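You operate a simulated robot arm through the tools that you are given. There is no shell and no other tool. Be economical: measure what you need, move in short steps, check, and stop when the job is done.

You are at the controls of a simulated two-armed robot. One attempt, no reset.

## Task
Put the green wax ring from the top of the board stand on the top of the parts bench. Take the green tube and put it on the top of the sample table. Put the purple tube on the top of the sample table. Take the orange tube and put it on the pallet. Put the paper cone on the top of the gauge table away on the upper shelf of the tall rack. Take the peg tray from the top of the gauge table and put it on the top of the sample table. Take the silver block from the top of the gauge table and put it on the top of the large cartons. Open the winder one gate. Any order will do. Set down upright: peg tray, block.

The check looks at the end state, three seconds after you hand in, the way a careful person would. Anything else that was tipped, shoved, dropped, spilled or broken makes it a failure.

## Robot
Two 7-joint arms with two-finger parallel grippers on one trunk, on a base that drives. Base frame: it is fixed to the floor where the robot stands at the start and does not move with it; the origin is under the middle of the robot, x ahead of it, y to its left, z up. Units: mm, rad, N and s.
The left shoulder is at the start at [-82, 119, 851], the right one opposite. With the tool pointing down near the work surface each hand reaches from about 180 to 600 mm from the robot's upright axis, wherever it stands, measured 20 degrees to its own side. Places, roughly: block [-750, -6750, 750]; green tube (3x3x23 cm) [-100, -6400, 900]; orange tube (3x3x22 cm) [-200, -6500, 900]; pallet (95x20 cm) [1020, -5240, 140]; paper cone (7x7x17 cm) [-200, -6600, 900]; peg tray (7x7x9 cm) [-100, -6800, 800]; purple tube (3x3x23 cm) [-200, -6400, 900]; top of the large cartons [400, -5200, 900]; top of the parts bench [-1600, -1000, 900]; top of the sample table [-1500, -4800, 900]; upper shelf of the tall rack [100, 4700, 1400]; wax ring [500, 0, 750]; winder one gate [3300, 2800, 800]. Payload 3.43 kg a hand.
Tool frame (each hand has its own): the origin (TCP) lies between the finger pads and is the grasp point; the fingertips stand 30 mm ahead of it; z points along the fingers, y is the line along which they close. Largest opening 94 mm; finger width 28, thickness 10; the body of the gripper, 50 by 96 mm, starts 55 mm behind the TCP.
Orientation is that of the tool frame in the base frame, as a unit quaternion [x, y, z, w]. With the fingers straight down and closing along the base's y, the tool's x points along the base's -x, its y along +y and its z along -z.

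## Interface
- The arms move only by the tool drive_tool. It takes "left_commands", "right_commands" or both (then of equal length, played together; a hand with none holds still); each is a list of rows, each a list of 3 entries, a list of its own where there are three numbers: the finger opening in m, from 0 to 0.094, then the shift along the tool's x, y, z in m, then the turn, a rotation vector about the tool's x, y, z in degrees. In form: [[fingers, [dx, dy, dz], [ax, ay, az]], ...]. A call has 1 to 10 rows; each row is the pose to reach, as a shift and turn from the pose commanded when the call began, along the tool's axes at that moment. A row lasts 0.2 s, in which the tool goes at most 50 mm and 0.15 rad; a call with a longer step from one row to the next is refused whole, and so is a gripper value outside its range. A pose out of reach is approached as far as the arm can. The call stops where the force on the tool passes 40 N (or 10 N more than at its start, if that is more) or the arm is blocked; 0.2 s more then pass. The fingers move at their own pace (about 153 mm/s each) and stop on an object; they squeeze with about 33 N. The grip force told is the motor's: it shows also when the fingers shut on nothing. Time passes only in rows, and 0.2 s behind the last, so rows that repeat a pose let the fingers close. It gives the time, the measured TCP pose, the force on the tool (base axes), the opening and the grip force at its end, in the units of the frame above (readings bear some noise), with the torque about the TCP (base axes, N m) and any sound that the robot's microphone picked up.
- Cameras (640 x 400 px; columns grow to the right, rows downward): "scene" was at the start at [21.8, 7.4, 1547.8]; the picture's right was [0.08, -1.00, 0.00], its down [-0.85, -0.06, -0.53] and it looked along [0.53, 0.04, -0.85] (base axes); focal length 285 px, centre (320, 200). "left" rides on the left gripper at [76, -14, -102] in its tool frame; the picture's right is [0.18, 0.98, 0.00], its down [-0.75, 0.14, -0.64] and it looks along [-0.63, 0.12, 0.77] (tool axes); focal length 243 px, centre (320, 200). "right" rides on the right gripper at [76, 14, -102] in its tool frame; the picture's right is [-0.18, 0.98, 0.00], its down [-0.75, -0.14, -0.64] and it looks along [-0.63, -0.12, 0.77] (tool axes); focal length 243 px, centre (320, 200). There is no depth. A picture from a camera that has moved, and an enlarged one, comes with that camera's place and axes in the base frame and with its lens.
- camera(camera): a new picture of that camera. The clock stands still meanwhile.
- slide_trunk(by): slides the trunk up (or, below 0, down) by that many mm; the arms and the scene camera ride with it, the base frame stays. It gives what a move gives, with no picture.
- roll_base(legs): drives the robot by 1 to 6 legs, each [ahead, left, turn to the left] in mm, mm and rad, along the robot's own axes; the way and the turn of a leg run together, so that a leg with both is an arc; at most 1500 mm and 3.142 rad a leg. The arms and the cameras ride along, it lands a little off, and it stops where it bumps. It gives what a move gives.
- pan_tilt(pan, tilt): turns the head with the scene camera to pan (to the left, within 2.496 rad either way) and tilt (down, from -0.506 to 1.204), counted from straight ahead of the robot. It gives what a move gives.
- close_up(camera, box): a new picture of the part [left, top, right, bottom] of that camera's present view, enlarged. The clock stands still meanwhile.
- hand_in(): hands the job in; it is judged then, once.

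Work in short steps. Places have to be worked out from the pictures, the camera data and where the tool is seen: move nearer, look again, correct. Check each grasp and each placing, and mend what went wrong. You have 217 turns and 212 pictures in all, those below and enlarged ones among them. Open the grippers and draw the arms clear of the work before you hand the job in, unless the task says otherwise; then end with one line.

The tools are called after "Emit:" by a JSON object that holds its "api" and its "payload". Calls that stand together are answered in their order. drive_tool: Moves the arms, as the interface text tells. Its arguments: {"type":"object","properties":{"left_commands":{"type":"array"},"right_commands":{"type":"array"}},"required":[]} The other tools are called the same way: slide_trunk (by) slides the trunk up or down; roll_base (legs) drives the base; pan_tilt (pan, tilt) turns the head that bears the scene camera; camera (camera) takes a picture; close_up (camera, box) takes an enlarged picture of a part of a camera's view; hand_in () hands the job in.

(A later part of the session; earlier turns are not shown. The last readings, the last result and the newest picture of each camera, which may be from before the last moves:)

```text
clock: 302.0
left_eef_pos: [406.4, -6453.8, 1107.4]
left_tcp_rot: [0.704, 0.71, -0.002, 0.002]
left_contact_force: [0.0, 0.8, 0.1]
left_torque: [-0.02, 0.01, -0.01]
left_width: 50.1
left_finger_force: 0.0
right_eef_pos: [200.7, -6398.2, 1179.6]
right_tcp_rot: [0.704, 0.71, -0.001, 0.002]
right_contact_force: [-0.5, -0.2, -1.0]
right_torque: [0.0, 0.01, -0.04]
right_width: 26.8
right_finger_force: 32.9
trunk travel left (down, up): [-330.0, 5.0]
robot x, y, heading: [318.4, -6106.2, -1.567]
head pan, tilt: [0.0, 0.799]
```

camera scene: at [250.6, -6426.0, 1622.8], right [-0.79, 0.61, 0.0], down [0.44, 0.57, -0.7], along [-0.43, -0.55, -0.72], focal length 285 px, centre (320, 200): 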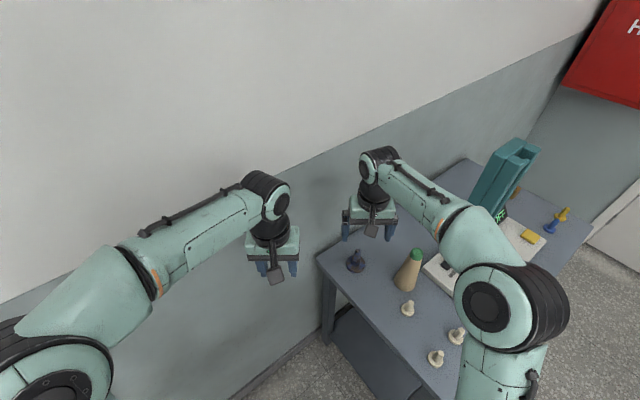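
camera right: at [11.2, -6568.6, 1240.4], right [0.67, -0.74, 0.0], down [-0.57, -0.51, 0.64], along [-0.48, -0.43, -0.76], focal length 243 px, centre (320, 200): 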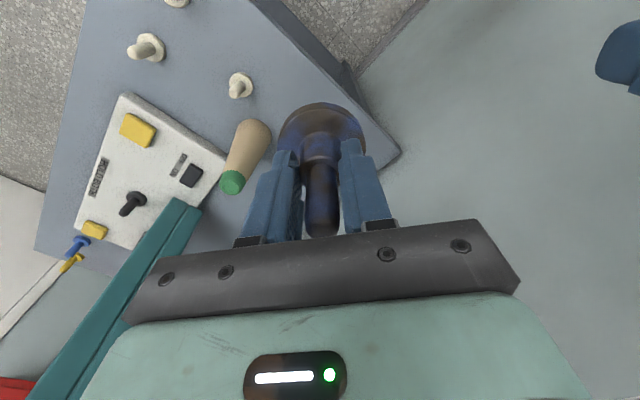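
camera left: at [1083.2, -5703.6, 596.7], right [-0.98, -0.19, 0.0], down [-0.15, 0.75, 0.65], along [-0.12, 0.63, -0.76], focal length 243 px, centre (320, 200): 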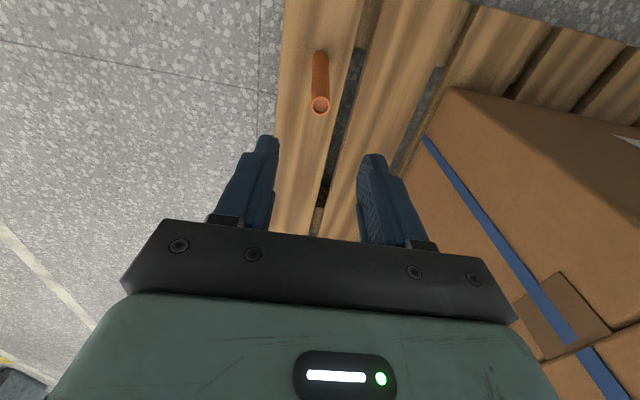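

Emit:
{"api": "roll_base", "payload": {"legs": [[-14, -107, 0]]}}

Emit:
{"api": "roll_base", "payload": {"legs": [[-26, -152, 0]]}}

Emit:
{"api": "roll_base", "payload": {"legs": [[-24, -157, 0]]}}

```text
clock: 303.6
left_eef_pos: [303.1, -6441.2, 1106.0]
left_tcp_rot: [0.704, 0.71, -0.002, 0.003]
left_contact_force: [0.0, 0.9, -0.3]
left_torque: [0.01, -0.04, -0.01]
left_width: 49.9
left_finger_force: 0.0
right_eef_pos: [98.5, -6383.3, 1177.8]
right_tcp_rot: [0.704, 0.71, -0.001, 0.002]
right_contact_force: [-0.2, 0.1, -0.2]
right_torque: [-0.03, 0.02, -0.01]
right_width: 26.4
right_finger_force: 33.1
trunk travel left (down, up): [-330.0, 5.0]
robot x, y, heading: [218.4, -6091.5, -1.569]
head pan, tilt: [0.0, 0.799]
```

```text
clock: 305.6
left_eef_pos: [151.2, -6414.7, 1107.0]
left_tcp_rot: [0.704, 0.71, -0.002, 0.001]
left_contact_force: [-0.5, 0.2, 0.4]
left_torque: [0.0, -0.01, -0.02]
left_width: 49.6
left_finger_force: 0.1
right_eef_pos: [-54.4, -6358.7, 1179.4]
right_tcp_rot: [0.704, 0.71, -0.001, 0.002]
right_contact_force: [-0.8, 0.4, -0.8]
right_torque: [0.0, 0.03, -0.02]
right_width: 26.6
right_finger_force: 33.0
trunk travel left (down, up): [-330.0, 5.0]
robot x, y, heading: [63.5, -6065.8, -1.565]
head pan, tilt: [0.0, 0.799]
```

```text
clock: 307.6
left_eef_pos: [-9.0, -6389.8, 1106.6]
left_tcp_rot: [0.703, 0.711, -0.002, 0.001]
left_contact_force: [0.1, 0.0, 0.2]
left_torque: [-0.02, 0.01, 0.0]
left_width: 50.0
left_finger_force: 0.1
right_eef_pos: [-214.9, -6336.4, 1179.3]
right_tcp_rot: [0.703, 0.711, -0.001, 0.002]
right_contact_force: [-0.1, 0.4, -0.6]
right_torque: [-0.02, -0.01, 0.01]
right_width: 26.6
right_finger_force: 32.8
trunk travel left (down, up): [-330.0, 5.0]
robot x, y, heading: [-96.0, -6039.8, -1.569]
head pan, tilt: [0.0, 0.799]
```

Through. Slide to x≈-325 and reach the left hand toward the cone.

Emit:
{"api": "roll_base", "payload": {"legs": [[8, -230, 0]]}}

Emit:
{"api": "drive_tool", "payload": {"left_commands": [[0.06, [-0.04, 0, 0], [0, 0, 0]], [0.07, [-0.08, 0, 0], [0, 0, 0]], [0.07, [-0.12, 0, 0], [0, 0, 0]], [0.07, [-0.15, 0, 0], [0, 0, 0]], [0.07, [-0.15, 0, 0], [0, 0, 0]]]}}

Emit:
{"api": "camera", "payload": {"camera": "left"}}

Emit:
{"api": "camera", "payload": {"camera": "scene"}}

```text
clock: 310.2
left_eef_pos: [-240.0, -6400.1, 1106.8]
left_tcp_rot: [0.704, 0.711, -0.002, 0.002]
left_contact_force: [-0.7, -0.5, 0.5]
left_torque: [-0.01, 0.02, -0.02]
left_width: 50.1
left_finger_force: 0.0
right_eef_pos: [-445.3, -6343.7, 1179.3]
right_tcp_rot: [0.704, 0.71, -0.001, 0.001]
right_contact_force: [-1.1, -0.1, -0.6]
right_torque: [0.01, 0.01, 0.0]
right_width: 26.8
right_finger_force: 32.7
trunk travel left (down, up): [-330.0, 5.0]
robot x, y, heading: [-330.0, -6051.1, -1.567]
head pan, tilt: [0.0, 0.799]
```

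```text
clock: 311.4
left_eef_pos: [-237.8, -6550.4, 1108.1]
left_tcp_rot: [0.703, 0.711, -0.001, 0.002]
left_contact_force: [0.2, 0.8, 0.2]
left_torque: [0.02, 0.02, 0.01]
left_width: 69.8
left_finger_force: 0.0
right_eef_pos: [-445.2, -6342.7, 1178.8]
right_tcp_rot: [0.704, 0.71, -0.001, 0.002]
right_contact_force: [0.1, -0.6, -0.5]
right_torque: [0.02, -0.01, -0.01]
right_width: 26.8
right_finger_force: 32.8
trunk travel left (down, up): [-330.0, 5.0]
robot x, y, heading: [-326.4, -6053.6, -1.569]
head pan, tilt: [0.0, 0.799]
```

```text
99 pictures are left
camera left: at [-252.7, -6474.0, 1210.5], right [0.98, 0.19, 0.0], down [0.15, -0.75, 0.65], along [0.12, -0.63, -0.76], focal length 243 px, centre (320, 200)
```

left: 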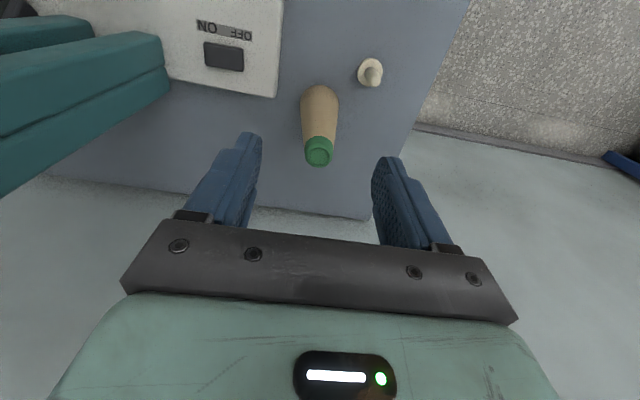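

```text
98 pictures are left
camera scene: at [-330.4, -6084.4, 1622.8], right [-1.0, 0.0, 0.0], down [0.0, 0.72, -0.7], along [0.0, -0.7, -0.72], focal length 285 px, centre (320, 200)
```

scene: 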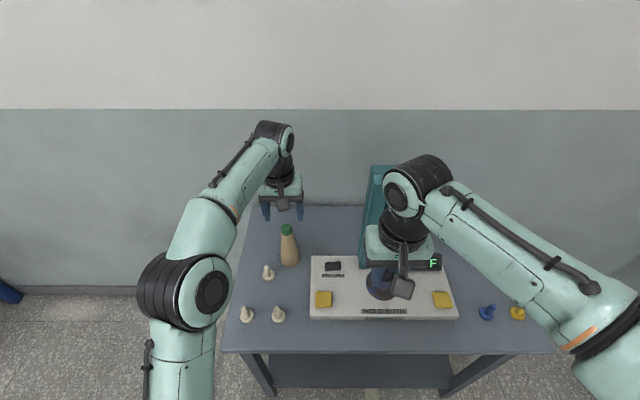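

Cone at (-229,-6608), top ≈967. Align and lower part-way.

Emit:
{"api": "drive_tool", "payload": {"left_commands": [[0.07, [-0.03, 0.009, 0.02], [0, 0, 0]], [0.07, [-0.057, 0.009, 0.05], [0, 0, 0]], [0.07, [-0.057, 0.009, 0.09], [0, 0, 0]], [0.07, [-0.057, 0.009, 0.1], [0, 0, 0]], [0.07, [-0.057, 0.009, 0.1], [0, 0, 0]]]}}

Emit:
{"api": "camera", "payload": {"camera": "left"}}

```text
clock: 312.6
left_eef_pos: [-228.3, -6608.0, 1009.9]
left_tcp_rot: [0.704, 0.711, -0.002, 0.002]
left_contact_force: [0.7, -1.4, -0.8]
left_torque: [0.03, -0.01, -0.01]
left_width: 70.2
left_finger_force: 0.0
right_eef_pos: [-444.8, -6342.9, 1177.9]
right_tcp_rot: [0.705, 0.71, -0.001, 0.002]
right_contact_force: [0.1, 0.1, 0.0]
right_torque: [0.0, 0.01, 0.0]
right_width: 26.7
right_finger_force: 32.7
trunk travel left (down, up): [-330.0, 5.0]
robot x, y, heading: [-328.6, -6050.5, -1.57]
head pan, tilt: [0.0, 0.799]
```

```text
97 pictures are left
camera left: at [-243.7, -6531.4, 1111.7], right [0.98, 0.19, 0.0], down [0.15, -0.75, 0.65], along [0.12, -0.63, -0.76], focal length 243 px, centre (320, 200)
```

left: 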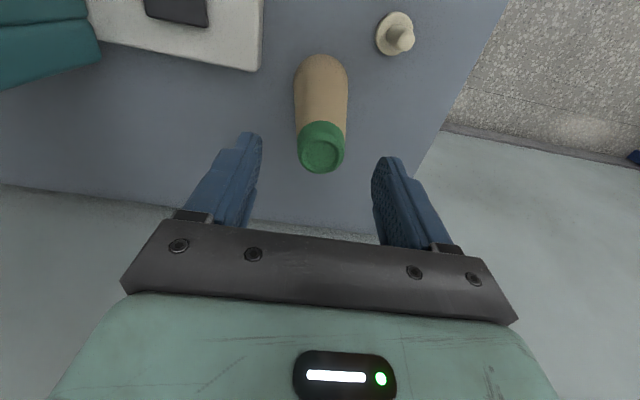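

Aligned. Lower to z≈925 and close.

Emit:
{"api": "drive_tool", "payload": {"left_commands": [[0.07, [-0.003, 0, 0.03], [0, 0, 0]], [0.07, [-0.003, 0, 0.06], [0, 0, 0]], [0.07, [-0.003, 0, 0.083], [0, 0, 0]], [0.07, [-0.003, 0, 0.083], [0, 0, 0]], [0.03, [-0.003, 0, 0.083], [0, 0, 0]], [0.03, [-0.003, 0, 0.083], [0, 0, 0]], [0.03, [-0.003, 0, 0.083], [0, 0, 0]]]}}

Emit:
{"api": "camera", "payload": {"camera": "left"}}

```text
clock: 314.2
left_eef_pos: [-228.8, -6610.2, 926.0]
left_tcp_rot: [0.704, 0.711, -0.002, 0.001]
left_contact_force: [0.2, 1.0, -0.6]
left_torque: [-0.01, 0.0, 0.01]
left_width: 44.4
left_finger_force: 32.5
right_eef_pos: [-446.6, -6344.0, 1180.3]
right_tcp_rot: [0.705, 0.709, -0.001, 0.001]
right_contact_force: [-0.2, -1.0, -0.7]
right_torque: [0.0, 0.01, -0.01]
right_width: 27.0
right_finger_force: 33.0
trunk travel left (down, up): [-330.0, 5.0]
robot x, y, heading: [-327.9, -6051.3, -1.564]
head pan, tilt: [0.0, 0.799]
```

```text
96 pictures are left
camera left: at [-244.0, -6532.9, 1028.6], right [0.98, 0.19, 0.0], down [0.15, -0.75, 0.65], along [0.12, -0.63, -0.76], focal length 243 px, centre (320, 200)
```

left: 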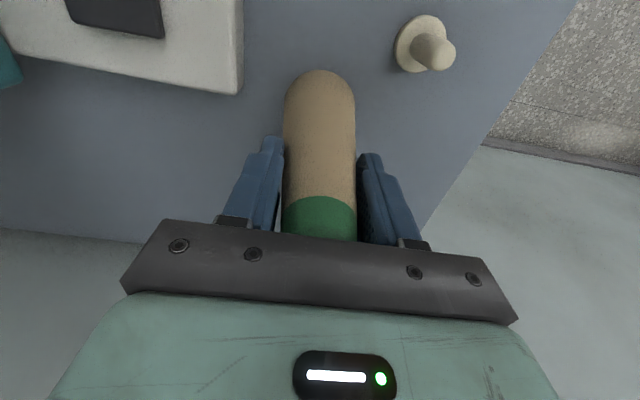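

Gripped at 44 mm. Lift and draw back.

Emit:
{"api": "drive_tool", "payload": {"left_commands": [[0.03, [0, 0, -0.02], [0, 0, 0]], [0.03, [0, 0, -0.05], [0, 0, 0]], [0.03, [0, 0, -0.09], [0, 0, 0]], [0.03, [0, 0, -0.13], [0, 0, 0]], [0.03, [0.02, 0, -0.17], [0, 0, 0]], [0.03, [0.06, 0.01, -0.19], [0, 0, 0]], [0.03, [0.1, 0.02, -0.2], [0, 0, 0]], [0.03, [0.14, 0.04, -0.21], [0, 0, 0]], [0.03, [0.18, 0.06, -0.22], [0, 0, 0]], [0.03, [0.22, 0.08, -0.23], [0, 0, 0]]]}}

Emit:
{"api": "camera", "payload": {"camera": "left"}}

Emit:
{"api": "camera", "payload": {"camera": "scene"}}

```text
clock: 316.4
left_eef_pos: [-149.9, -6386.6, 1151.2]
left_tcp_rot: [0.704, 0.71, -0.003, 0.001]
left_contact_force: [-0.1, -0.2, -0.5]
left_torque: [0.0, 0.0, 0.02]
left_width: 44.3
left_finger_force: 33.3
right_eef_pos: [-445.5, -6342.4, 1179.7]
right_tcp_rot: [0.704, 0.71, -0.001, 0.001]
right_contact_force: [-0.3, 0.6, 0.1]
right_torque: [-0.03, 0.03, -0.01]
right_width: 26.9
right_finger_force: 33.1
trunk travel left (down, up): [-330.0, 5.0]
robot x, y, heading: [-327.7, -6054.0, -1.568]
head pan, tilt: [0.0, 0.799]
```

```text
95 pictures are left
camera left: at [-165.3, -6310.8, 1253.9], right [0.98, 0.19, 0.0], down [0.15, -0.75, 0.65], along [0.12, -0.63, -0.76], focal length 243 px, centre (320, 200)
```

left: 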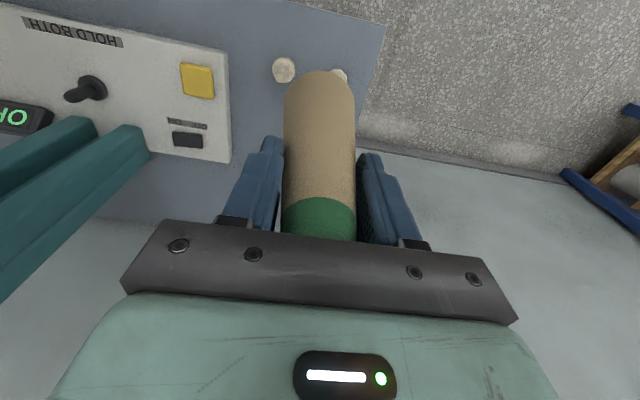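

```text
94 pictures are left
camera scene: at [-329.7, -6083.5, 1622.8], right [-1.0, 0.0, 0.0], down [0.0, 0.72, -0.7], along [0.0, -0.7, -0.72], focal length 285 px, centre (320, 200)
```

scene: 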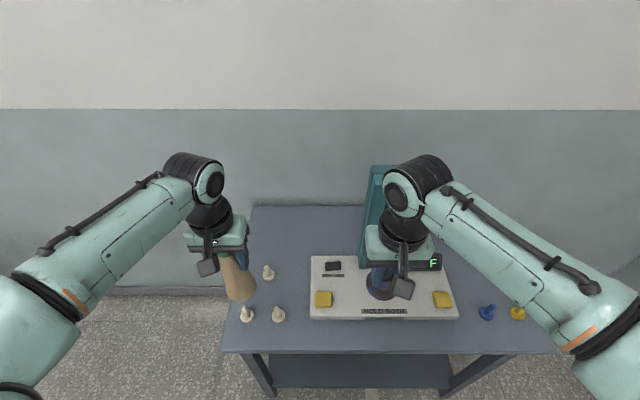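

Cone held. Carry the tray to the sample table: back off, sidestep, turn to -x, slide to y≈-5180.

Emit:
{"api": "roll_base", "payload": {"legs": [[-300, -170, 0], [0, 0, -1.571], [0, -570, 0], [310, 0, 0]]}}

Emit:
{"api": "pan_tilt", "payload": {"pan": 0, "tilt": 0.95}}

Emit:
{"api": "camera", "payload": {"camera": "scene"}}

```text
clock: 329.3
left_eef_pos: [-1153.6, -5372.9, 1150.9]
left_tcp_rot: [1.0, 0.014, -0.002, -0.001]
left_contact_force: [0.1, -0.3, 0.2]
left_torque: [-0.03, 0.02, -0.03]
left_width: 44.2
left_finger_force: 33.5
right_eef_pos: [-1114.2, -5077.0, 1178.9]
right_tcp_rot: [1.0, 0.015, -0.002, 0.001]
right_contact_force: [0.3, -0.3, -1.1]
right_torque: [0.04, -0.02, 0.01]
right_width: 26.9
right_finger_force: 32.5
trunk travel left (down, up): [-330.0, 5.0]
robot x, y, heading: [-819.4, -5192.7, -3.118]
head pan, tilt: [0.0, 0.799]
```

```text
clock: 330.0
left_eef_pos: [-1155.2, -5372.6, 1151.9]
left_tcp_rot: [1.0, 0.015, -0.001, 0.0]
left_contact_force: [-0.9, -0.7, -1.4]
left_torque: [0.01, 0.02, -0.01]
left_width: 44.3
left_finger_force: 33.4
right_eef_pos: [-1116.4, -5077.6, 1179.1]
right_tcp_rot: [1.0, 0.015, -0.002, 0.002]
right_contact_force: [0.1, -0.1, -0.8]
right_torque: [0.01, -0.02, -0.01]
right_width: 26.7
right_finger_force: 32.9
trunk travel left (down, up): [-330.0, 5.0]
robot x, y, heading: [-820.8, -5187.8, -3.117]
head pan, tilt: [0.0, 0.949]
```

```text
93 pictures are left
camera scene: at [-851.8, -5187.3, 1611.3], right [-0.02, 1.0, 0.0], down [0.81, 0.02, -0.58], along [-0.58, -0.01, -0.81], focal length 285 px, centre (320, 200)
```

scene: 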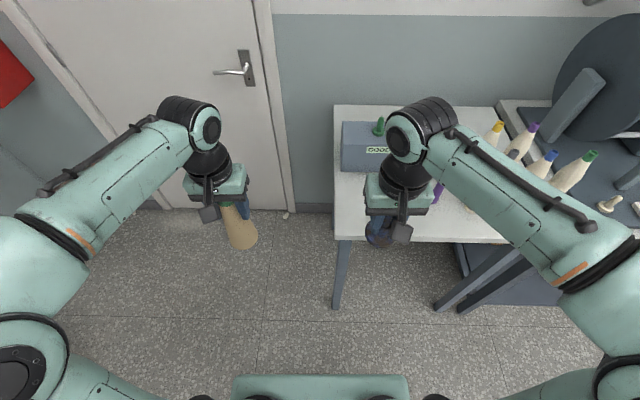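

Fix heading, go ahead 60 mm, and extend the tray over (-1350,-5078).

Emit:
{"api": "roll_base", "payload": {"legs": [[60, 0, -0.024]]}}

Emit:
{"api": "drive_tool", "payload": {"right_commands": [[0.01, [-0.04, 0, 0], [0, 0, 0]], [0.01, [-0.08, 0, 0], [0, 0, 0]], [0.01, [-0.12, 0, 0], [0, 0, 0]], [0.01, [-0.16, 0, 0], [0, 0, 0]], [0.01, [-0.17, 0, 0], [0, 0, 0]], [0.01, [-0.17, 0, 0], [0, 0, 0]]]}}

Emit:
{"api": "camera", "payload": {"camera": "right"}}

Emit:
{"api": "camera", "payload": {"camera": "scene"}}

```text
clock: 330.9
left_eef_pos: [-1215.8, -5364.7, 1151.3]
left_tcp_rot: [1.0, 0.003, -0.003, 0.0]
left_contact_force: [-0.6, -0.4, 0.1]
left_torque: [0.04, 0.02, 0.01]
left_width: 44.3
left_finger_force: 32.6
right_eef_pos: [-1169.2, -5072.2, 1178.1]
right_tcp_rot: [1.0, 0.002, -0.002, 0.0]
right_contact_force: [-0.4, 0.2, 0.0]
right_torque: [-0.01, 0.01, 0.02]
right_width: 26.5
right_finger_force: 33.0
trunk travel left (down, up): [-330.0, 5.0]
robot x, y, heading: [-878.4, -5190.6, 3.143]
head pan, tilt: [0.0, 0.949]
```

```text
clock: 332.3
left_eef_pos: [-1217.4, -5365.4, 1152.0]
left_tcp_rot: [1.0, 0.002, -0.002, 0.001]
left_contact_force: [0.4, -0.2, 0.0]
left_torque: [0.01, 0.02, -0.02]
left_width: 44.1
left_finger_force: 33.1
right_eef_pos: [-1341.3, -5070.7, 1179.4]
right_tcp_rot: [1.0, 0.002, -0.002, 0.001]
right_contact_force: [-0.2, -0.7, 0.4]
right_torque: [-0.03, -0.01, 0.0]
right_width: 26.4
right_finger_force: 33.0
trunk travel left (down, up): [-330.0, 5.0]
robot x, y, heading: [-878.8, -5188.6, 3.141]
head pan, tilt: [0.0, 0.949]
```

```text
92 pictures are left
camera right: at [-1265.6, -5084.3, 1281.2], right [-0.18, -0.98, 0.0], down [-0.75, 0.14, 0.64], along [-0.63, 0.11, -0.77], focal length 243 px, centre (320, 200)
```

right: 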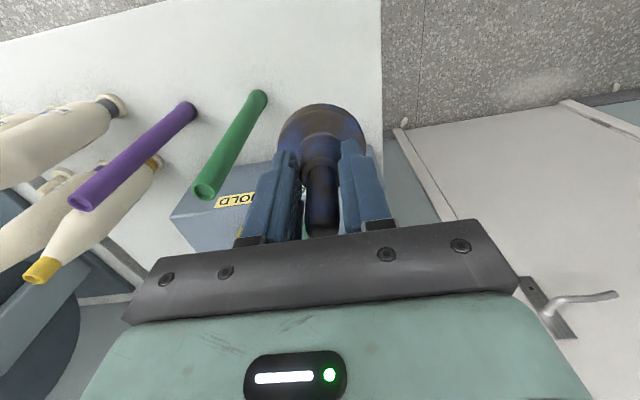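

```text
91 pictures are left
camera scene: at [-910.1, -5187.2, 1611.3], right [0.0, 1.0, 0.0], down [0.81, 0.0, -0.58], along [-0.58, 0.0, -0.81], focal length 285 px, centre (320, 200)
```

scene: 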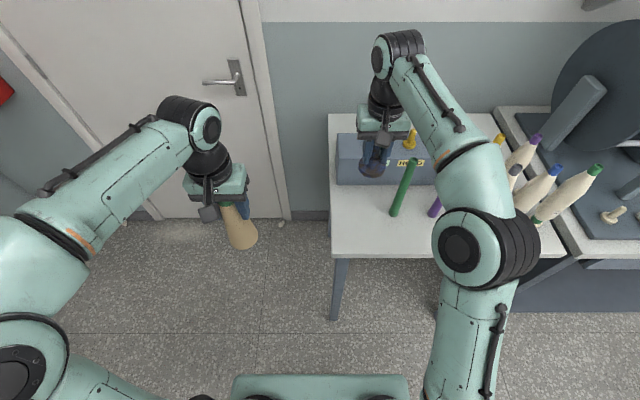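

Clear of the tubes. Lower 190 mm, shifting 9 mm outward.

Emit:
{"api": "drive_tool", "payload": {"right_commands": [[0.01, [0, 0.005, 0.04], [0, 0, 0]], [0.01, [0, 0.009, 0.08], [0, 0, 0]], [0.01, [0, 0.009, 0.12], [0, 0, 0]], [0.01, [0, 0.009, 0.155], [0, 0, 0]], [0.01, [0, 0.009, 0.185], [0, 0, 0]], [0.01, [0, 0.009, 0.185], [0, 0, 0]]]}}

Emit:
{"api": "camera", "payload": {"camera": "right"}}

Emit:
{"api": "camera", "payload": {"camera": "scene"}}

```text
clock: 333.7
left_eef_pos: [-1216.8, -5365.2, 1151.1]
left_tcp_rot: [1.0, 0.002, -0.002, 0.001]
left_contact_force: [-0.6, 0.2, -0.5]
left_torque: [-0.05, -0.04, 0.0]
left_width: 43.9
left_finger_force: 33.1
right_eef_pos: [-1342.0, -5078.3, 993.4]
right_tcp_rot: [1.0, 0.004, -0.001, 0.0]
right_contact_force: [0.9, 0.4, -0.2]
right_torque: [-0.01, -0.01, 0.0]
right_width: 26.7
right_finger_force: 33.9
trunk travel left (down, up): [-330.0, 5.0]
robot x, y, heading: [-878.2, -5188.9, 3.139]
head pan, tilt: [0.0, 0.949]
```

```text
90 pictures are left
camera right: at [-1264.0, -5092.8, 1096.0], right [-0.18, -0.98, 0.0], down [-0.75, 0.14, 0.64], along [-0.63, 0.11, -0.76], focal length 243 px, centre (320, 200)
```

right: 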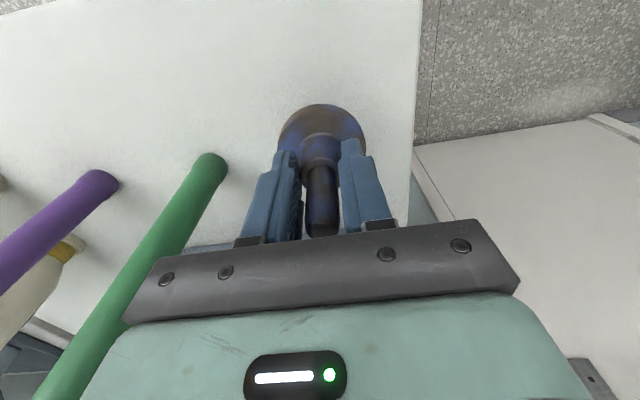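

```text
89 pictures are left
camera scene: at [-910.0, -5187.3, 1611.3], right [0.0, 1.0, 0.0], down [0.81, 0.0, -0.58], along [-0.58, 0.0, -0.81], focal length 285 px, centre (320, 200)
```

scene: 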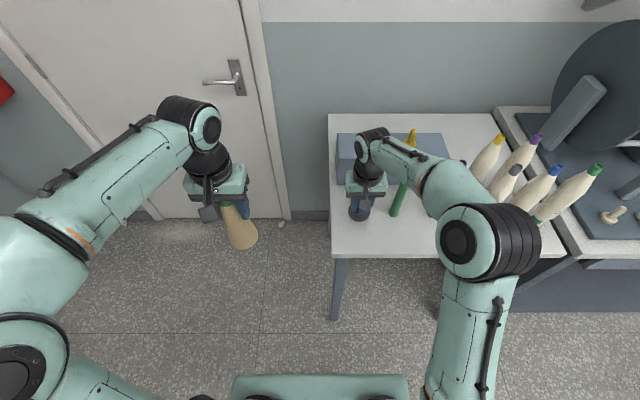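

Clearances hold. Lower gradually to contact.

Emit:
{"api": "drive_tool", "payload": {"right_commands": [[0.01, [0, 0.004, 0.015], [0, 0, 0]], [0.01, [0, 0.004, 0.028], [0, 0, 0]], [0.01, [0, 0.004, 0.036], [0, 0, 0]], [0.01, [0, 0.004, 0.041], [0, 0, 0]], [0.01, [0, 0.004, 0.046], [0, 0, 0]], [0.01, [0, 0.004, 0.05], [0, 0, 0]], [0.01, [0, 0.004, 0.054], [0, 0, 0]], [0.01, [0, 0.004, 0.058], [0, 0, 0]], [0.01, [0, 0.004, 0.062], [0, 0, 0]]]}}

Emit:
{"api": "camera", "payload": {"camera": "right"}}

```text
clock: 335.4
left_eef_pos: [-1216.3, -5364.8, 1151.1]
left_tcp_rot: [1.0, 0.003, -0.002, -0.001]
left_contact_force: [0.3, -0.5, -0.4]
left_torque: [0.0, 0.01, 0.03]
left_width: 43.9
left_finger_force: 32.9
right_eef_pos: [-1341.3, -5085.0, 945.0]
right_tcp_rot: [1.0, 0.002, -0.006, 0.002]
right_contact_force: [4.3, 1.4, 13.2]
right_torque: [0.22, -0.21, -0.05]
right_width: 26.3
right_finger_force: 33.0
trunk travel left (down, up): [-330.0, 5.0]
robot x, y, heading: [-881.6, -5192.6, 3.138]
head pan, tilt: [0.0, 0.949]
stopped in row 8 (right hand): the force on the tool passed its limit at 43 N (the readings are from after the stop); the commanded pose is now the measured one
```

```text
88 pictures are left
camera right: at [-1264.8, -5098.4, 1045.6], right [-0.18, -0.98, 0.01], down [-0.75, 0.14, 0.65], along [-0.64, 0.11, -0.76], focal length 243 px, centre (320, 200)
```

right: 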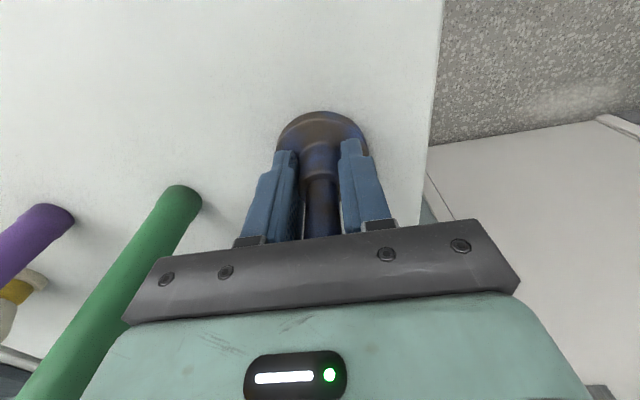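

Tray is on the table. Open and withdraw upward.

Emit:
{"api": "drive_tool", "payload": {"right_commands": [[0.035, [0, 0, 0], [0, 0, 0]], [0.045, [0, 0, 0], [0, 0, 0]], [0.05, [0, 0, 0], [0, 0, 0]], [0.05, [0, 0, -0.03], [0, 0, 0]], [0.05, [0, 0, -0.07], [0, 0, 0]], [0.05, [0, 0, -0.11], [0, 0, 0]], [0.05, [0, 0, -0.15], [0, 0, 0]], [0.05, [0, 0, -0.19], [0, 0, 0]], [0.05, [0, 0, -0.23], [0, 0, 0]]]}}

Emit:
{"api": "camera", "payload": {"camera": "right"}}

```text
clock: 337.4
left_eef_pos: [-1217.7, -5363.8, 1151.3]
left_tcp_rot: [1.0, 0.003, -0.003, 0.0]
left_contact_force: [-0.2, 0.0, -1.8]
left_torque: [0.0, -0.03, 0.02]
left_width: 44.0
left_finger_force: 33.3
right_eef_pos: [-1341.6, -5084.1, 1171.4]
right_tcp_rot: [1.0, 0.003, -0.005, 0.002]
right_contact_force: [-0.6, 0.1, -0.4]
right_torque: [-0.02, 0.0, -0.01]
right_width: 49.9
right_finger_force: 0.0
trunk travel left (down, up): [-330.0, 5.0]
robot x, y, heading: [-879.1, -5189.1, 3.139]
head pan, tilt: [0.0, 0.949]
```

```text
87 pictures are left
camera right: at [-1264.8, -5097.7, 1273.2], right [-0.18, -0.98, 0.0], down [-0.75, 0.14, 0.65], along [-0.64, 0.11, -0.76], focal length 243 px, centre (320, 200)
```

right: 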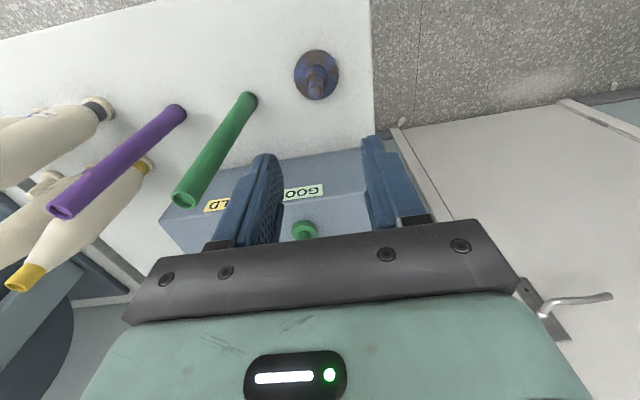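

Tray stands upright. Retract the right hand and head north up the aisle with the cone.

Emit:
{"api": "drive_tool", "payload": {"right_commands": [[0.05, [0.045, 0, 0], [0, 0, 0]], [0.05, [0.09, 0, 0], [0, 0, 0]], [0.05, [0.135, 0, 0], [0, 0, 0]], [0.05, [0.18, 0, 0], [0, 0, 0]]]}}

Emit:
{"api": "roll_base", "payload": {"legs": [[-380, 0, 0], [0, 0, -1.571], [1400, 0, 0], [1400, 0, 0]]}}

Emit:
{"api": "pan_tilt", "payload": {"pan": 0, "tilt": 0.3}}

Emit:
{"api": "camera", "payload": {"camera": "scene"}}

```text
clock: 338.4
left_eef_pos: [-1215.3, -5363.4, 1151.4]
left_tcp_rot: [1.0, 0.003, -0.004, 0.0]
left_contact_force: [-0.2, -0.2, -1.0]
left_torque: [0.0, -0.01, 0.0]
left_width: 44.3
left_finger_force: 33.0
right_eef_pos: [-1159.5, -5078.8, 1167.3]
right_tcp_rot: [1.0, 0.002, -0.006, 0.001]
right_contact_force: [0.6, 0.1, 0.7]
right_torque: [0.02, -0.01, -0.01]
right_width: 49.9
right_finger_force: 0.0
trunk travel left (down, up): [-330.0, 5.0]
robot x, y, heading: [-877.8, -5190.8, 3.142]
head pan, tilt: [0.0, 0.949]
```

```text
clock: 357.8
left_eef_pos: [-629.0, -2053.3, 1151.4]
left_tcp_rot: [-0.694, 0.72, 0.002, 0.002]
left_contact_force: [0.5, 0.7, -1.0]
left_torque: [-0.01, 0.03, 0.02]
left_width: 43.5
left_finger_force: 33.4
right_eef_pos: [-346.6, -2121.4, 1168.1]
right_tcp_rot: [-0.693, 0.72, 0.004, 0.002]
right_contact_force: [-0.1, 0.0, 0.5]
right_torque: [-0.02, 0.04, -0.04]
right_width: 50.0
right_finger_force: 0.0
trunk travel left (down, up): [-330.0, 5.0]
robot x, y, heading: [-466.0, -2394.7, 1.533]
head pan, tilt: [0.0, 0.949]
```

```text
clock: 358.8
left_eef_pos: [-628.4, -2052.4, 1151.9]
left_tcp_rot: [-0.694, 0.72, 0.002, 0.003]
left_contact_force: [0.3, -0.4, 0.3]
left_torque: [0.02, -0.01, -0.01]
left_width: 43.3
left_finger_force: 33.0
right_eef_pos: [-345.8, -2121.7, 1166.3]
right_tcp_rot: [-0.693, 0.721, 0.006, 0.003]
right_contact_force: [-0.1, 0.7, -0.2]
right_torque: [0.01, 0.01, 0.0]
right_width: 49.8
right_finger_force: 0.0
trunk travel left (down, up): [-330.0, 5.0]
robot x, y, heading: [-472.4, -2398.9, 1.527]
head pan, tilt: [0.0, 0.3]
```

```text
86 pictures are left
camera scene: at [-468.6, -2346.4, 1667.1], right [1.0, -0.04, 0.0], down [-0.01, -0.3, -0.95], along [0.04, 0.95, -0.3], focal length 285 px, centre (320, 200)
```

scene: 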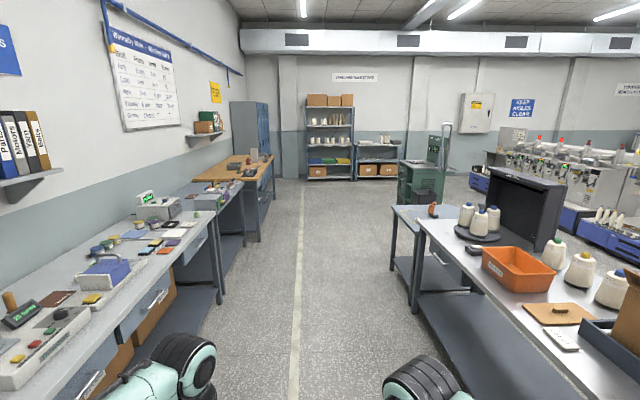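

Clear straight ahead to the tall rack (front y≈4600, x -480..620). Correct heading and drive north.

Emit:
{"api": "roll_base", "payload": {"legs": [[0, 0, 0.044], [1450, 0, 0], [1450, 0, 0], [1450, 0, 0]]}}

Emit:
{"api": "camera", "payload": {"camera": "scene"}}

```text
clock: 380.3
left_eef_pos: [-682.7, 2349.7, 1151.8]
left_tcp_rot: [0.717, -0.697, -0.002, -0.002]
left_contact_force: [-0.8, -0.1, -0.6]
left_torque: [-0.01, 0.01, 0.02]
left_width: 43.4
left_finger_force: 33.0
right_eef_pos: [-396.0, 2301.1, 1167.2]
right_tcp_rot: [0.717, -0.697, -0.005, -0.002]
right_contact_force: [-0.5, -0.5, -0.1]
right_torque: [0.0, -0.02, -0.01]
right_width: 49.7
right_finger_force: 0.1
trunk travel left (down, up): [-330.0, 5.0]
robot x, y, heading: [-497.3, 2016.6, 1.594]
head pan, tilt: [0.0, 0.3]
```

```text
85 pictures are left
camera scene: at [-502.4, 2067.5, 1667.1], right [1.0, 0.02, 0.0], down [0.01, -0.3, -0.96], along [-0.02, 0.95, -0.3], focal length 285 px, centre (320, 200)
```

scene: 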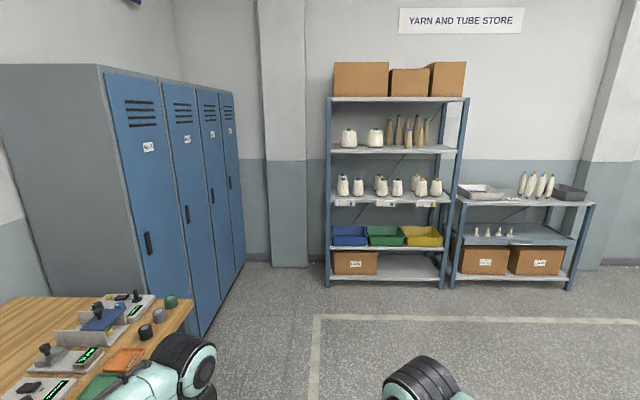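

The target is the shelf at ≈z 1340 with bobbins. I move closer to survey the shelves.

Emit:
{"api": "roll_base", "payload": {"legs": [[0, 0, -0.022], [1400, 500, 0]]}}

```text
clock: 385.5
left_eef_pos: [-1036.0, 3262.1, 1151.3]
left_tcp_rot: [0.725, -0.689, 0.0, 0.001]
left_contact_force: [-0.3, 0.0, -0.3]
left_torque: [-0.05, 0.0, -0.04]
left_width: 43.6
left_finger_force: 32.9
right_eef_pos: [-748.7, 3216.7, 1165.5]
right_tcp_rot: [0.722, -0.692, -0.003, -0.002]
right_contact_force: [-0.3, 0.7, -0.2]
right_torque: [-0.07, -0.01, 0.01]
right_width: 50.0
right_finger_force: 0.0
trunk travel left (down, up): [-330.0, 5.0]
robot x, y, heading: [-845.2, 2931.3, 1.607]
head pan, tilt: [0.0, 0.3]
stopped in leg 2: the robot was blocked; the commanded pose is now the measured one
```

I sidestepped the wrong way (left) and bumped near the lockers. Check what is there before moving off.

Emit:
{"api": "pan_tilt", "payload": {"pan": 1.2, "tilt": 0.7}}

Emit:
{"api": "camera", "payload": {"camera": "scene"}}

Emit:
{"api": "pan_tilt", "payload": {"pan": 2.2, "tilt": 0.7}}

Emit:
{"api": "camera", "payload": {"camera": "scene"}}

```text
clock: 386.9
left_eef_pos: [-1035.0, 3257.8, 1151.2]
left_tcp_rot: [0.724, -0.69, -0.002, -0.001]
left_contact_force: [0.0, -0.1, 0.3]
left_torque: [0.0, -0.01, -0.03]
left_width: 43.4
left_finger_force: 32.6
right_eef_pos: [-747.0, 3212.4, 1165.5]
right_tcp_rot: [0.723, -0.691, -0.003, -0.002]
right_contact_force: [-0.1, 0.0, -0.7]
right_torque: [0.01, 0.02, 0.01]
right_width: 50.1
right_finger_force: 0.0
trunk travel left (down, up): [-330.0, 5.0]
robot x, y, heading: [-849.3, 2925.6, 1.602]
head pan, tilt: [1.201, 0.7]
```

```text
84 pictures are left
camera scene: at [-926.9, 2912.5, 1631.1], right [0.33, 0.94, 0.0], down [0.61, -0.21, -0.77], along [-0.72, 0.25, -0.64], focal length 285 px, centre (320, 200)
```

scene: 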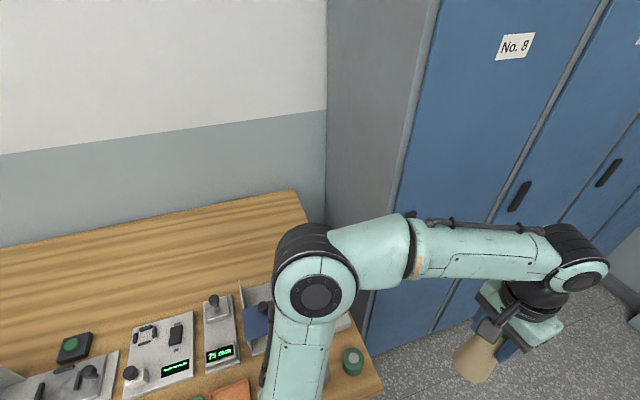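

```text
clock: 388.2
left_eef_pos: [-1035.5, 3258.7, 1151.0]
left_tcp_rot: [0.724, -0.69, -0.002, -0.001]
left_contact_force: [0.6, 0.1, -0.4]
left_torque: [0.01, 0.01, -0.02]
left_width: 43.5
left_finger_force: 33.2
right_eef_pos: [-746.8, 3212.8, 1165.8]
right_tcp_rot: [0.722, -0.692, -0.003, -0.002]
right_contact_force: [0.2, -0.3, 0.1]
right_torque: [-0.01, 0.0, 0.0]
right_width: 49.8
right_finger_force: 0.0
trunk travel left (down, up): [-330.0, 5.0]
robot x, y, heading: [-844.5, 2930.0, 1.611]
head pan, tilt: [2.201, 0.7]
```

```text
83 pictures are left
camera scene: at [-913.3, 2831.9, 1631.1], right [-0.62, 0.79, 0.0], down [0.51, 0.4, -0.76], along [-0.6, -0.47, -0.64], focal length 285 px, centre (320, 200)
```

scene: 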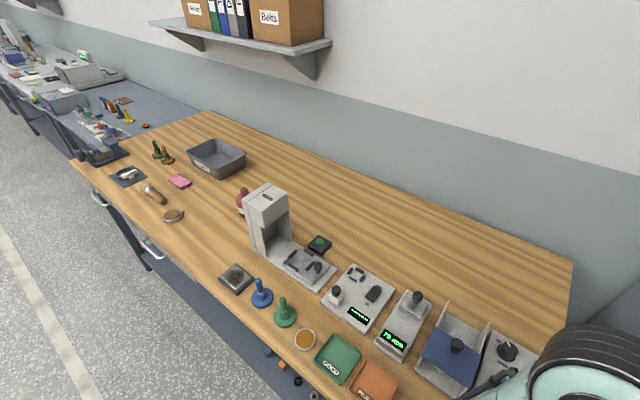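

Nothing was knocked over. Move off to the right (east) and turn square.

Emit:
{"api": "roll_base", "payload": {"legs": [[0, -500, 0], [0, -400, -0.036], [750, 0, 0]]}}

Emit:
{"api": "pan_tilt", "payload": {"pan": 0, "tilt": 0.3}}

Emit:
{"api": "camera", "payload": {"camera": "scene"}}

```text
clock: 400.4
left_eef_pos: [-137.4, 4040.6, 1151.5]
left_tcp_rot: [0.716, -0.698, -0.002, -0.001]
left_contact_force: [-0.2, 0.1, -0.8]
left_torque: [0.02, 0.0, -0.02]
left_width: 43.3
left_finger_force: 32.7
right_eef_pos: [151.0, 3988.8, 1166.1]
right_tcp_rot: [0.714, -0.7, -0.003, -0.003]
right_contact_force: [-0.5, -1.0, -0.4]
right_torque: [-0.01, -0.02, 0.0]
right_width: 49.9
right_finger_force: 0.1
trunk travel left (down, up): [-330.0, 5.0]
robot x, y, heading: [48.5, 3710.6, 1.584]
head pan, tilt: [2.201, 0.7]
```

```text
clock: 402.5
left_eef_pos: [-137.2, 4040.7, 1152.0]
left_tcp_rot: [0.716, -0.698, -0.001, -0.001]
left_contact_force: [0.4, 0.4, -0.7]
left_torque: [0.01, 0.0, -0.05]
left_width: 43.4
left_finger_force: 33.3
right_eef_pos: [150.7, 3989.3, 1166.1]
right_tcp_rot: [0.715, -0.699, -0.004, -0.003]
right_contact_force: [-1.0, 0.9, 0.6]
right_torque: [0.0, 0.0, -0.04]
right_width: 50.1
right_finger_force: 0.2
trunk travel left (down, up): [-330.0, 5.0]
robot x, y, heading: [46.3, 3705.5, 1.584]
head pan, tilt: [0.0, 0.3]
```

```text
82 pictures are left
camera scene: at [42.6, 3756.4, 1667.2], right [1.0, 0.02, 0.0], down [0.0, -0.3, -0.96], along [-0.01, 0.96, -0.3], focal length 285 px, centre (320, 200)
```

scene: 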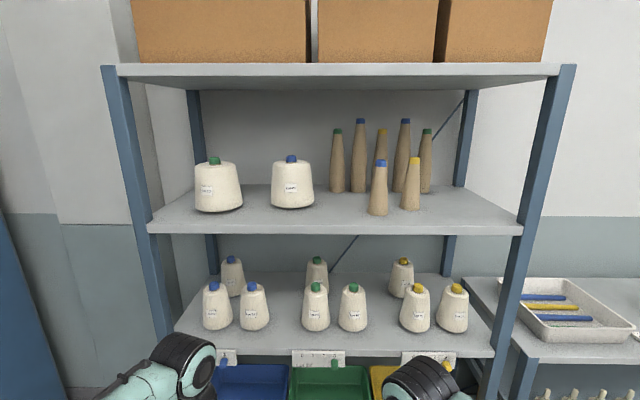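

Upper shelf: front edge y≈4540, top z≈1335, free area at right end. Top-down placing is out of reach that high, so I'll hand the cone over to the right hand, gripping it from behind with the tool tilted 60°. First bring the left hand to the middle and tilt the right tool.

Emit:
{"api": "drive_tool", "payload": {"left_commands": [[0.03, [-0.018, -0.032, 0], [0, 0, 0]], [0.03, [-0.036, -0.065, 0], [0, 0, 0]], [0.03, [-0.054, -0.097, 0], [0, 0, 0]], [0.03, [-0.072, -0.13, 0], [0, 0, 0]], [0.03, [-0.09, -0.162, 0], [0, 0, 0]], [0.03, [-0.108, -0.195, 0], [0, 0, 0]], [0.03, [-0.125, -0.226, 0], [0, 0, 0]], [0.03, [-0.125, -0.226, 0], [0, 0, 0]], [0.03, [-0.125, -0.226, 0], [0, 0, 0]]], "right_commands": [[0.06, [0, 0, 0], [0, -8, 0]], [0.07, [0, 0, 0], [0, -16, 0]], [0.08, [0, 0, 0], [0, -24, 0]], [0.09, [0, 0, 0], [0, -32, 0]], [0.094, [0, 0, 0], [0, -40, 0]], [0.094, [0, 0, 0], [0, -48, 0]], [0.094, [0, 0, 0], [0, -56, 0]], [0.094, [0, 0, 0], [0, -60, 0]], [0.094, [0, 0, 0], [0, -60, 0]]]}}

Emit:
{"api": "pan_tilt", "payload": {"pan": 0, "tilt": 0.9}}

Emit:
{"api": "camera", "payload": {"camera": "scene"}}

Emit:
{"api": "camera", "payload": {"camera": "right"}}

```text
clock: 404.5
left_eef_pos: [86.2, 4173.1, 1150.4]
left_tcp_rot: [0.715, -0.699, -0.001, -0.001]
left_contact_force: [-0.7, 0.2, -0.9]
left_torque: [0.03, 0.04, 0.02]
left_width: 43.3
left_finger_force: 33.1
right_eef_pos: [149.6, 3987.6, 1165.6]
right_tcp_rot: [0.617, -0.604, -0.362, -0.352]
right_contact_force: [1.1, -0.1, 0.0]
right_torque: [0.04, -0.05, 0.01]
right_width: 94.0
right_finger_force: 0.2
trunk travel left (down, up): [-330.0, 5.0]
robot x, y, heading: [45.8, 3704.6, 1.587]
head pan, tilt: [0.0, 0.3]
```

```text
clock: 405.5
left_eef_pos: [86.2, 4172.1, 1150.2]
left_tcp_rot: [0.715, -0.699, -0.002, -0.002]
left_contact_force: [-0.2, 0.9, -0.5]
left_torque: [0.01, 0.01, -0.01]
left_width: 43.4
left_finger_force: 32.6
right_eef_pos: [149.8, 3988.9, 1165.7]
right_tcp_rot: [0.616, -0.605, -0.36, -0.353]
right_contact_force: [0.8, 0.2, -0.4]
right_torque: [-0.03, 0.01, 0.0]
right_width: 94.2
right_finger_force: 0.1
trunk travel left (down, up): [-330.0, 5.0]
robot x, y, heading: [45.9, 3706.1, 1.59]
head pan, tilt: [0.0, 0.901]
```

```text
81 pictures are left
camera scene: at [43.0, 3738.6, 1615.0], right [1.0, 0.01, 0.0], down [0.01, -0.78, -0.62], along [-0.01, 0.62, -0.78], focal length 285 px, centre (320, 200)
```

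scene: 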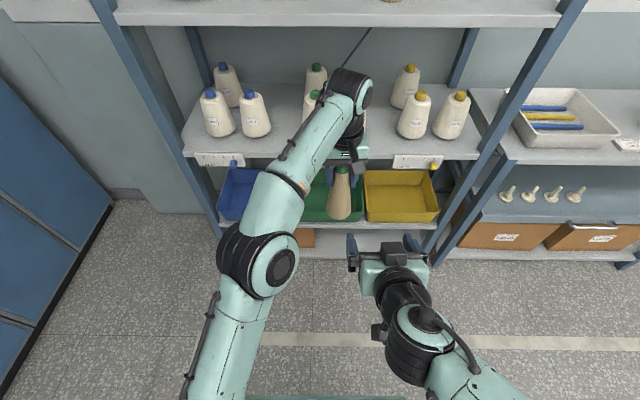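

```text
80 pictures are left
camera right: at [138.8, 3861.4, 1150.1], right [-0.98, 0.07, 0.16], down [0.15, -0.19, 0.97], along [0.1, 0.98, 0.17], focal length 243 px, centre (320, 200)
```

right: 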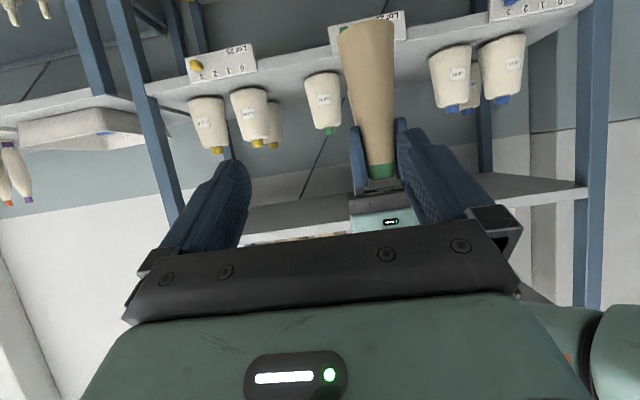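

Right camera sees the cone. Move the right hand to a pre-grasp behind the cone at the lower body height.

Emit:
{"api": "drive_tool", "payload": {"right_commands": [[0.094, [0.015, 0.016, 0.02], [0, 0, 0]], [0.094, [0.03, 0.032, 0.04], [0, 0, 0]], [0.094, [0.046, 0.048, 0.06], [0, 0, 0]], [0.094, [0.061, 0.064, 0.081], [0, 0, 0]], [0.094, [0.061, 0.064, 0.081], [0, 0, 0]]]}}

Emit:
{"api": "camera", "payload": {"camera": "right"}}

Emit:
{"api": "close_up", "payload": {"camera": "scene", "box": [250, 60, 460, 330]}}

```text
clock: 406.7
left_eef_pos: [88.1, 4172.1, 1150.0]
left_tcp_rot: [0.716, -0.698, -0.002, -0.002]
left_contact_force: [1.0, -1.2, -0.5]
left_torque: [0.01, 0.02, -0.02]
left_width: 43.4
left_finger_force: 33.2
right_eef_pos: [83.4, 4030.7, 1076.5]
right_tcp_rot: [0.617, -0.605, -0.361, -0.352]
right_contact_force: [-0.2, 0.0, 0.1]
right_torque: [0.02, 0.03, 0.02]
right_width: 93.9
right_finger_force: 0.1
right hand out of reach, approached as far as the arm can: row 2, 3, 4, 5
trunk travel left (down, up): [-330.0, 5.0]
robot x, y, heading: [45.1, 3705.2, 1.582]
head pan, tilt: [0.0, 0.901]
```

```text
79 pictures are left
camera right: at [71.1, 3902.8, 1060.5], right [-0.98, 0.07, 0.16], down [0.15, -0.18, 0.97], along [0.1, 0.98, 0.17], focal length 243 px, centre (320, 200)
```

right: 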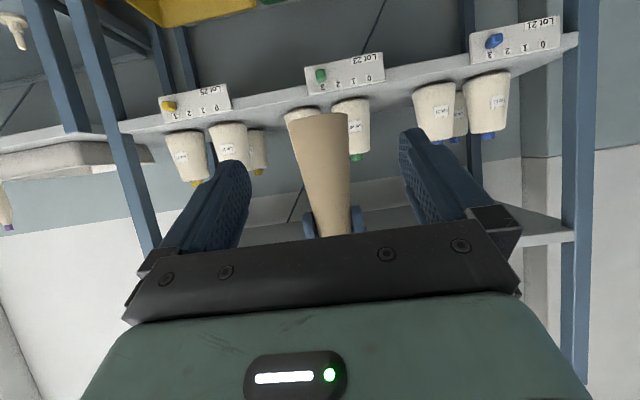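

```text
1.48 times, centred on (355, 195) of scene
camera zoom: at [43.1, 3737.7, 1614.9], right [1.0, 0.01, 0.0], down [0.01, -0.78, -0.62], along [-0.01, 0.62, -0.78], focal length 422 px, centre (268, 207)
```

zoom: 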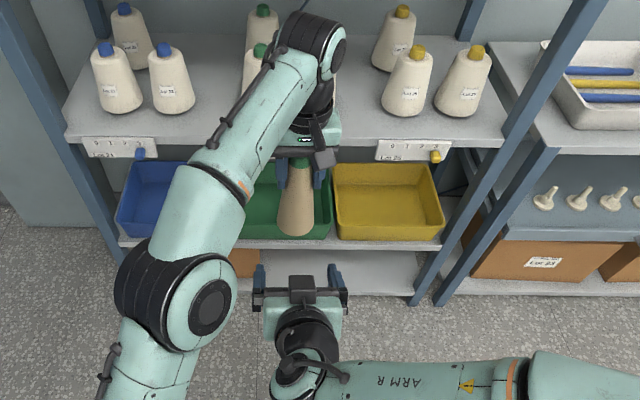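

Aligned behind the cone. Advance 138 mm so the fingers straddle its lower body.

Emit:
{"api": "drive_tool", "payload": {"right_commands": [[0.094, [-0.016, -0.003, 0.03], [0, 0, 0]], [0.094, [-0.032, -0.003, 0.061], [0, 0, 0]], [0.094, [-0.048, -0.003, 0.091], [0, 0, 0]], [0.094, [-0.064, -0.003, 0.12], [0, 0, 0]], [0.094, [-0.064, -0.003, 0.12], [0, 0, 0]]]}}

Emit:
{"api": "camera", "payload": {"camera": "right"}}

Emit:
{"api": "close_up", "payload": {"camera": "scene", "box": [250, 60, 460, 330]}}

```text
clock: 407.9
left_eef_pos: [87.2, 4172.6, 1149.8]
left_tcp_rot: [0.715, -0.699, -0.002, -0.002]
left_contact_force: [0.1, 0.5, -0.5]
left_torque: [-0.01, 0.01, -0.01]
left_width: 43.5
left_finger_force: 33.1
right_eef_pos: [82.0, 4168.9, 1074.6]
right_tcp_rot: [0.618, -0.603, -0.362, -0.351]
right_contact_force: [0.5, -0.7, 0.1]
right_torque: [0.06, -0.01, 0.0]
right_width: 93.8
right_finger_force: 0.1
trunk travel left (down, up): [-330.0, 5.0]
robot x, y, heading: [45.5, 3707.3, 1.585]
head pan, tilt: [0.0, 0.901]
```

```text
77 pictures are left
camera right: at [71.3, 4041.8, 1058.0], right [-0.98, 0.07, 0.16], down [0.15, -0.19, 0.97], along [0.1, 0.98, 0.17], focal length 243 px, centre (320, 200)
```

right: 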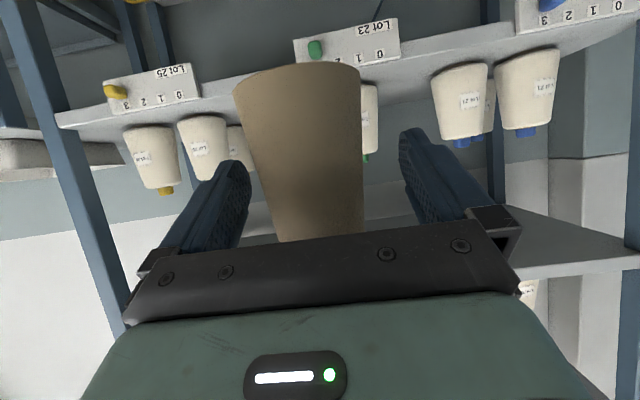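

```text
1.48 times, centred on (355, 195) of scene
camera zoom: at [42.9, 3738.0, 1614.9], right [1.0, 0.01, 0.0], down [0.01, -0.78, -0.62], along [-0.01, 0.62, -0.78], focal length 422 px, centre (268, 207)
```

zoom: 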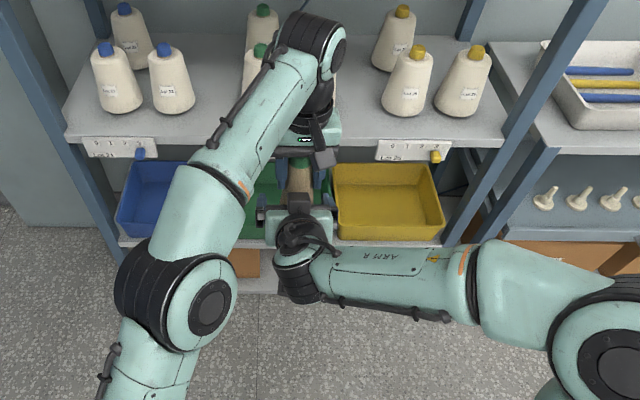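

Cone is between the right fingers, 5 mm off-centre. Correct and close the right hand.

Emit:
{"api": "drive_tool", "payload": {"right_commands": [[0.094, [0, -0.005, 0], [0, 0, 0]], [0.08, [0, -0.005, 0], [0, 0, 0]], [0.06, [0, -0.005, 0], [0, 0, 0]], [0.045, [0, -0.005, 0], [0, 0, 0]], [0.04, [0, -0.005, 0], [0, 0, 0]], [0.04, [0, -0.005, 0], [0, 0, 0]]]}}

Emit:
{"api": "camera", "payload": {"camera": "right"}}

```text
clock: 409.3
left_eef_pos: [86.6, 4173.5, 1149.8]
left_tcp_rot: [0.716, -0.699, -0.001, -0.001]
left_contact_force: [1.5, -1.6, -1.2]
left_torque: [-0.04, -0.08, -0.01]
left_width: 43.1
left_finger_force: 32.8
right_eef_pos: [88.4, 4168.2, 1073.2]
right_tcp_rot: [0.617, -0.603, -0.362, -0.352]
right_contact_force: [-1.9, 0.1, -0.4]
right_torque: [0.05, -0.05, -0.02]
right_width: 57.4
right_finger_force: 33.1
trunk travel left (down, up): [-330.0, 5.0]
robot x, y, heading: [49.6, 3702.5, 1.585]
head pan, tilt: [0.0, 0.901]
```

```text
75 pictures are left
camera right: at [75.8, 4041.3, 1056.6], right [-0.98, 0.07, 0.16], down [0.15, -0.19, 0.97], along [0.1, 0.98, 0.17], focal length 243 px, centre (320, 200)
```

right: 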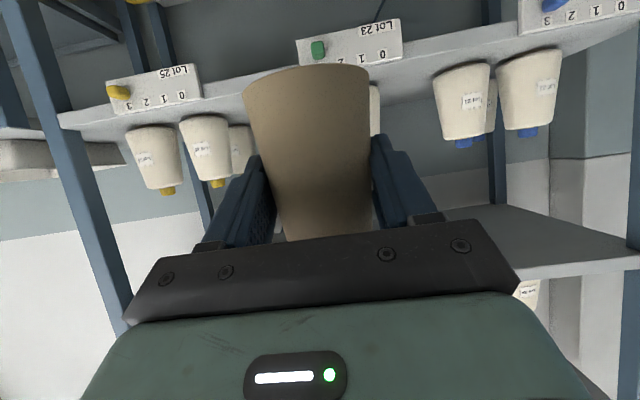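

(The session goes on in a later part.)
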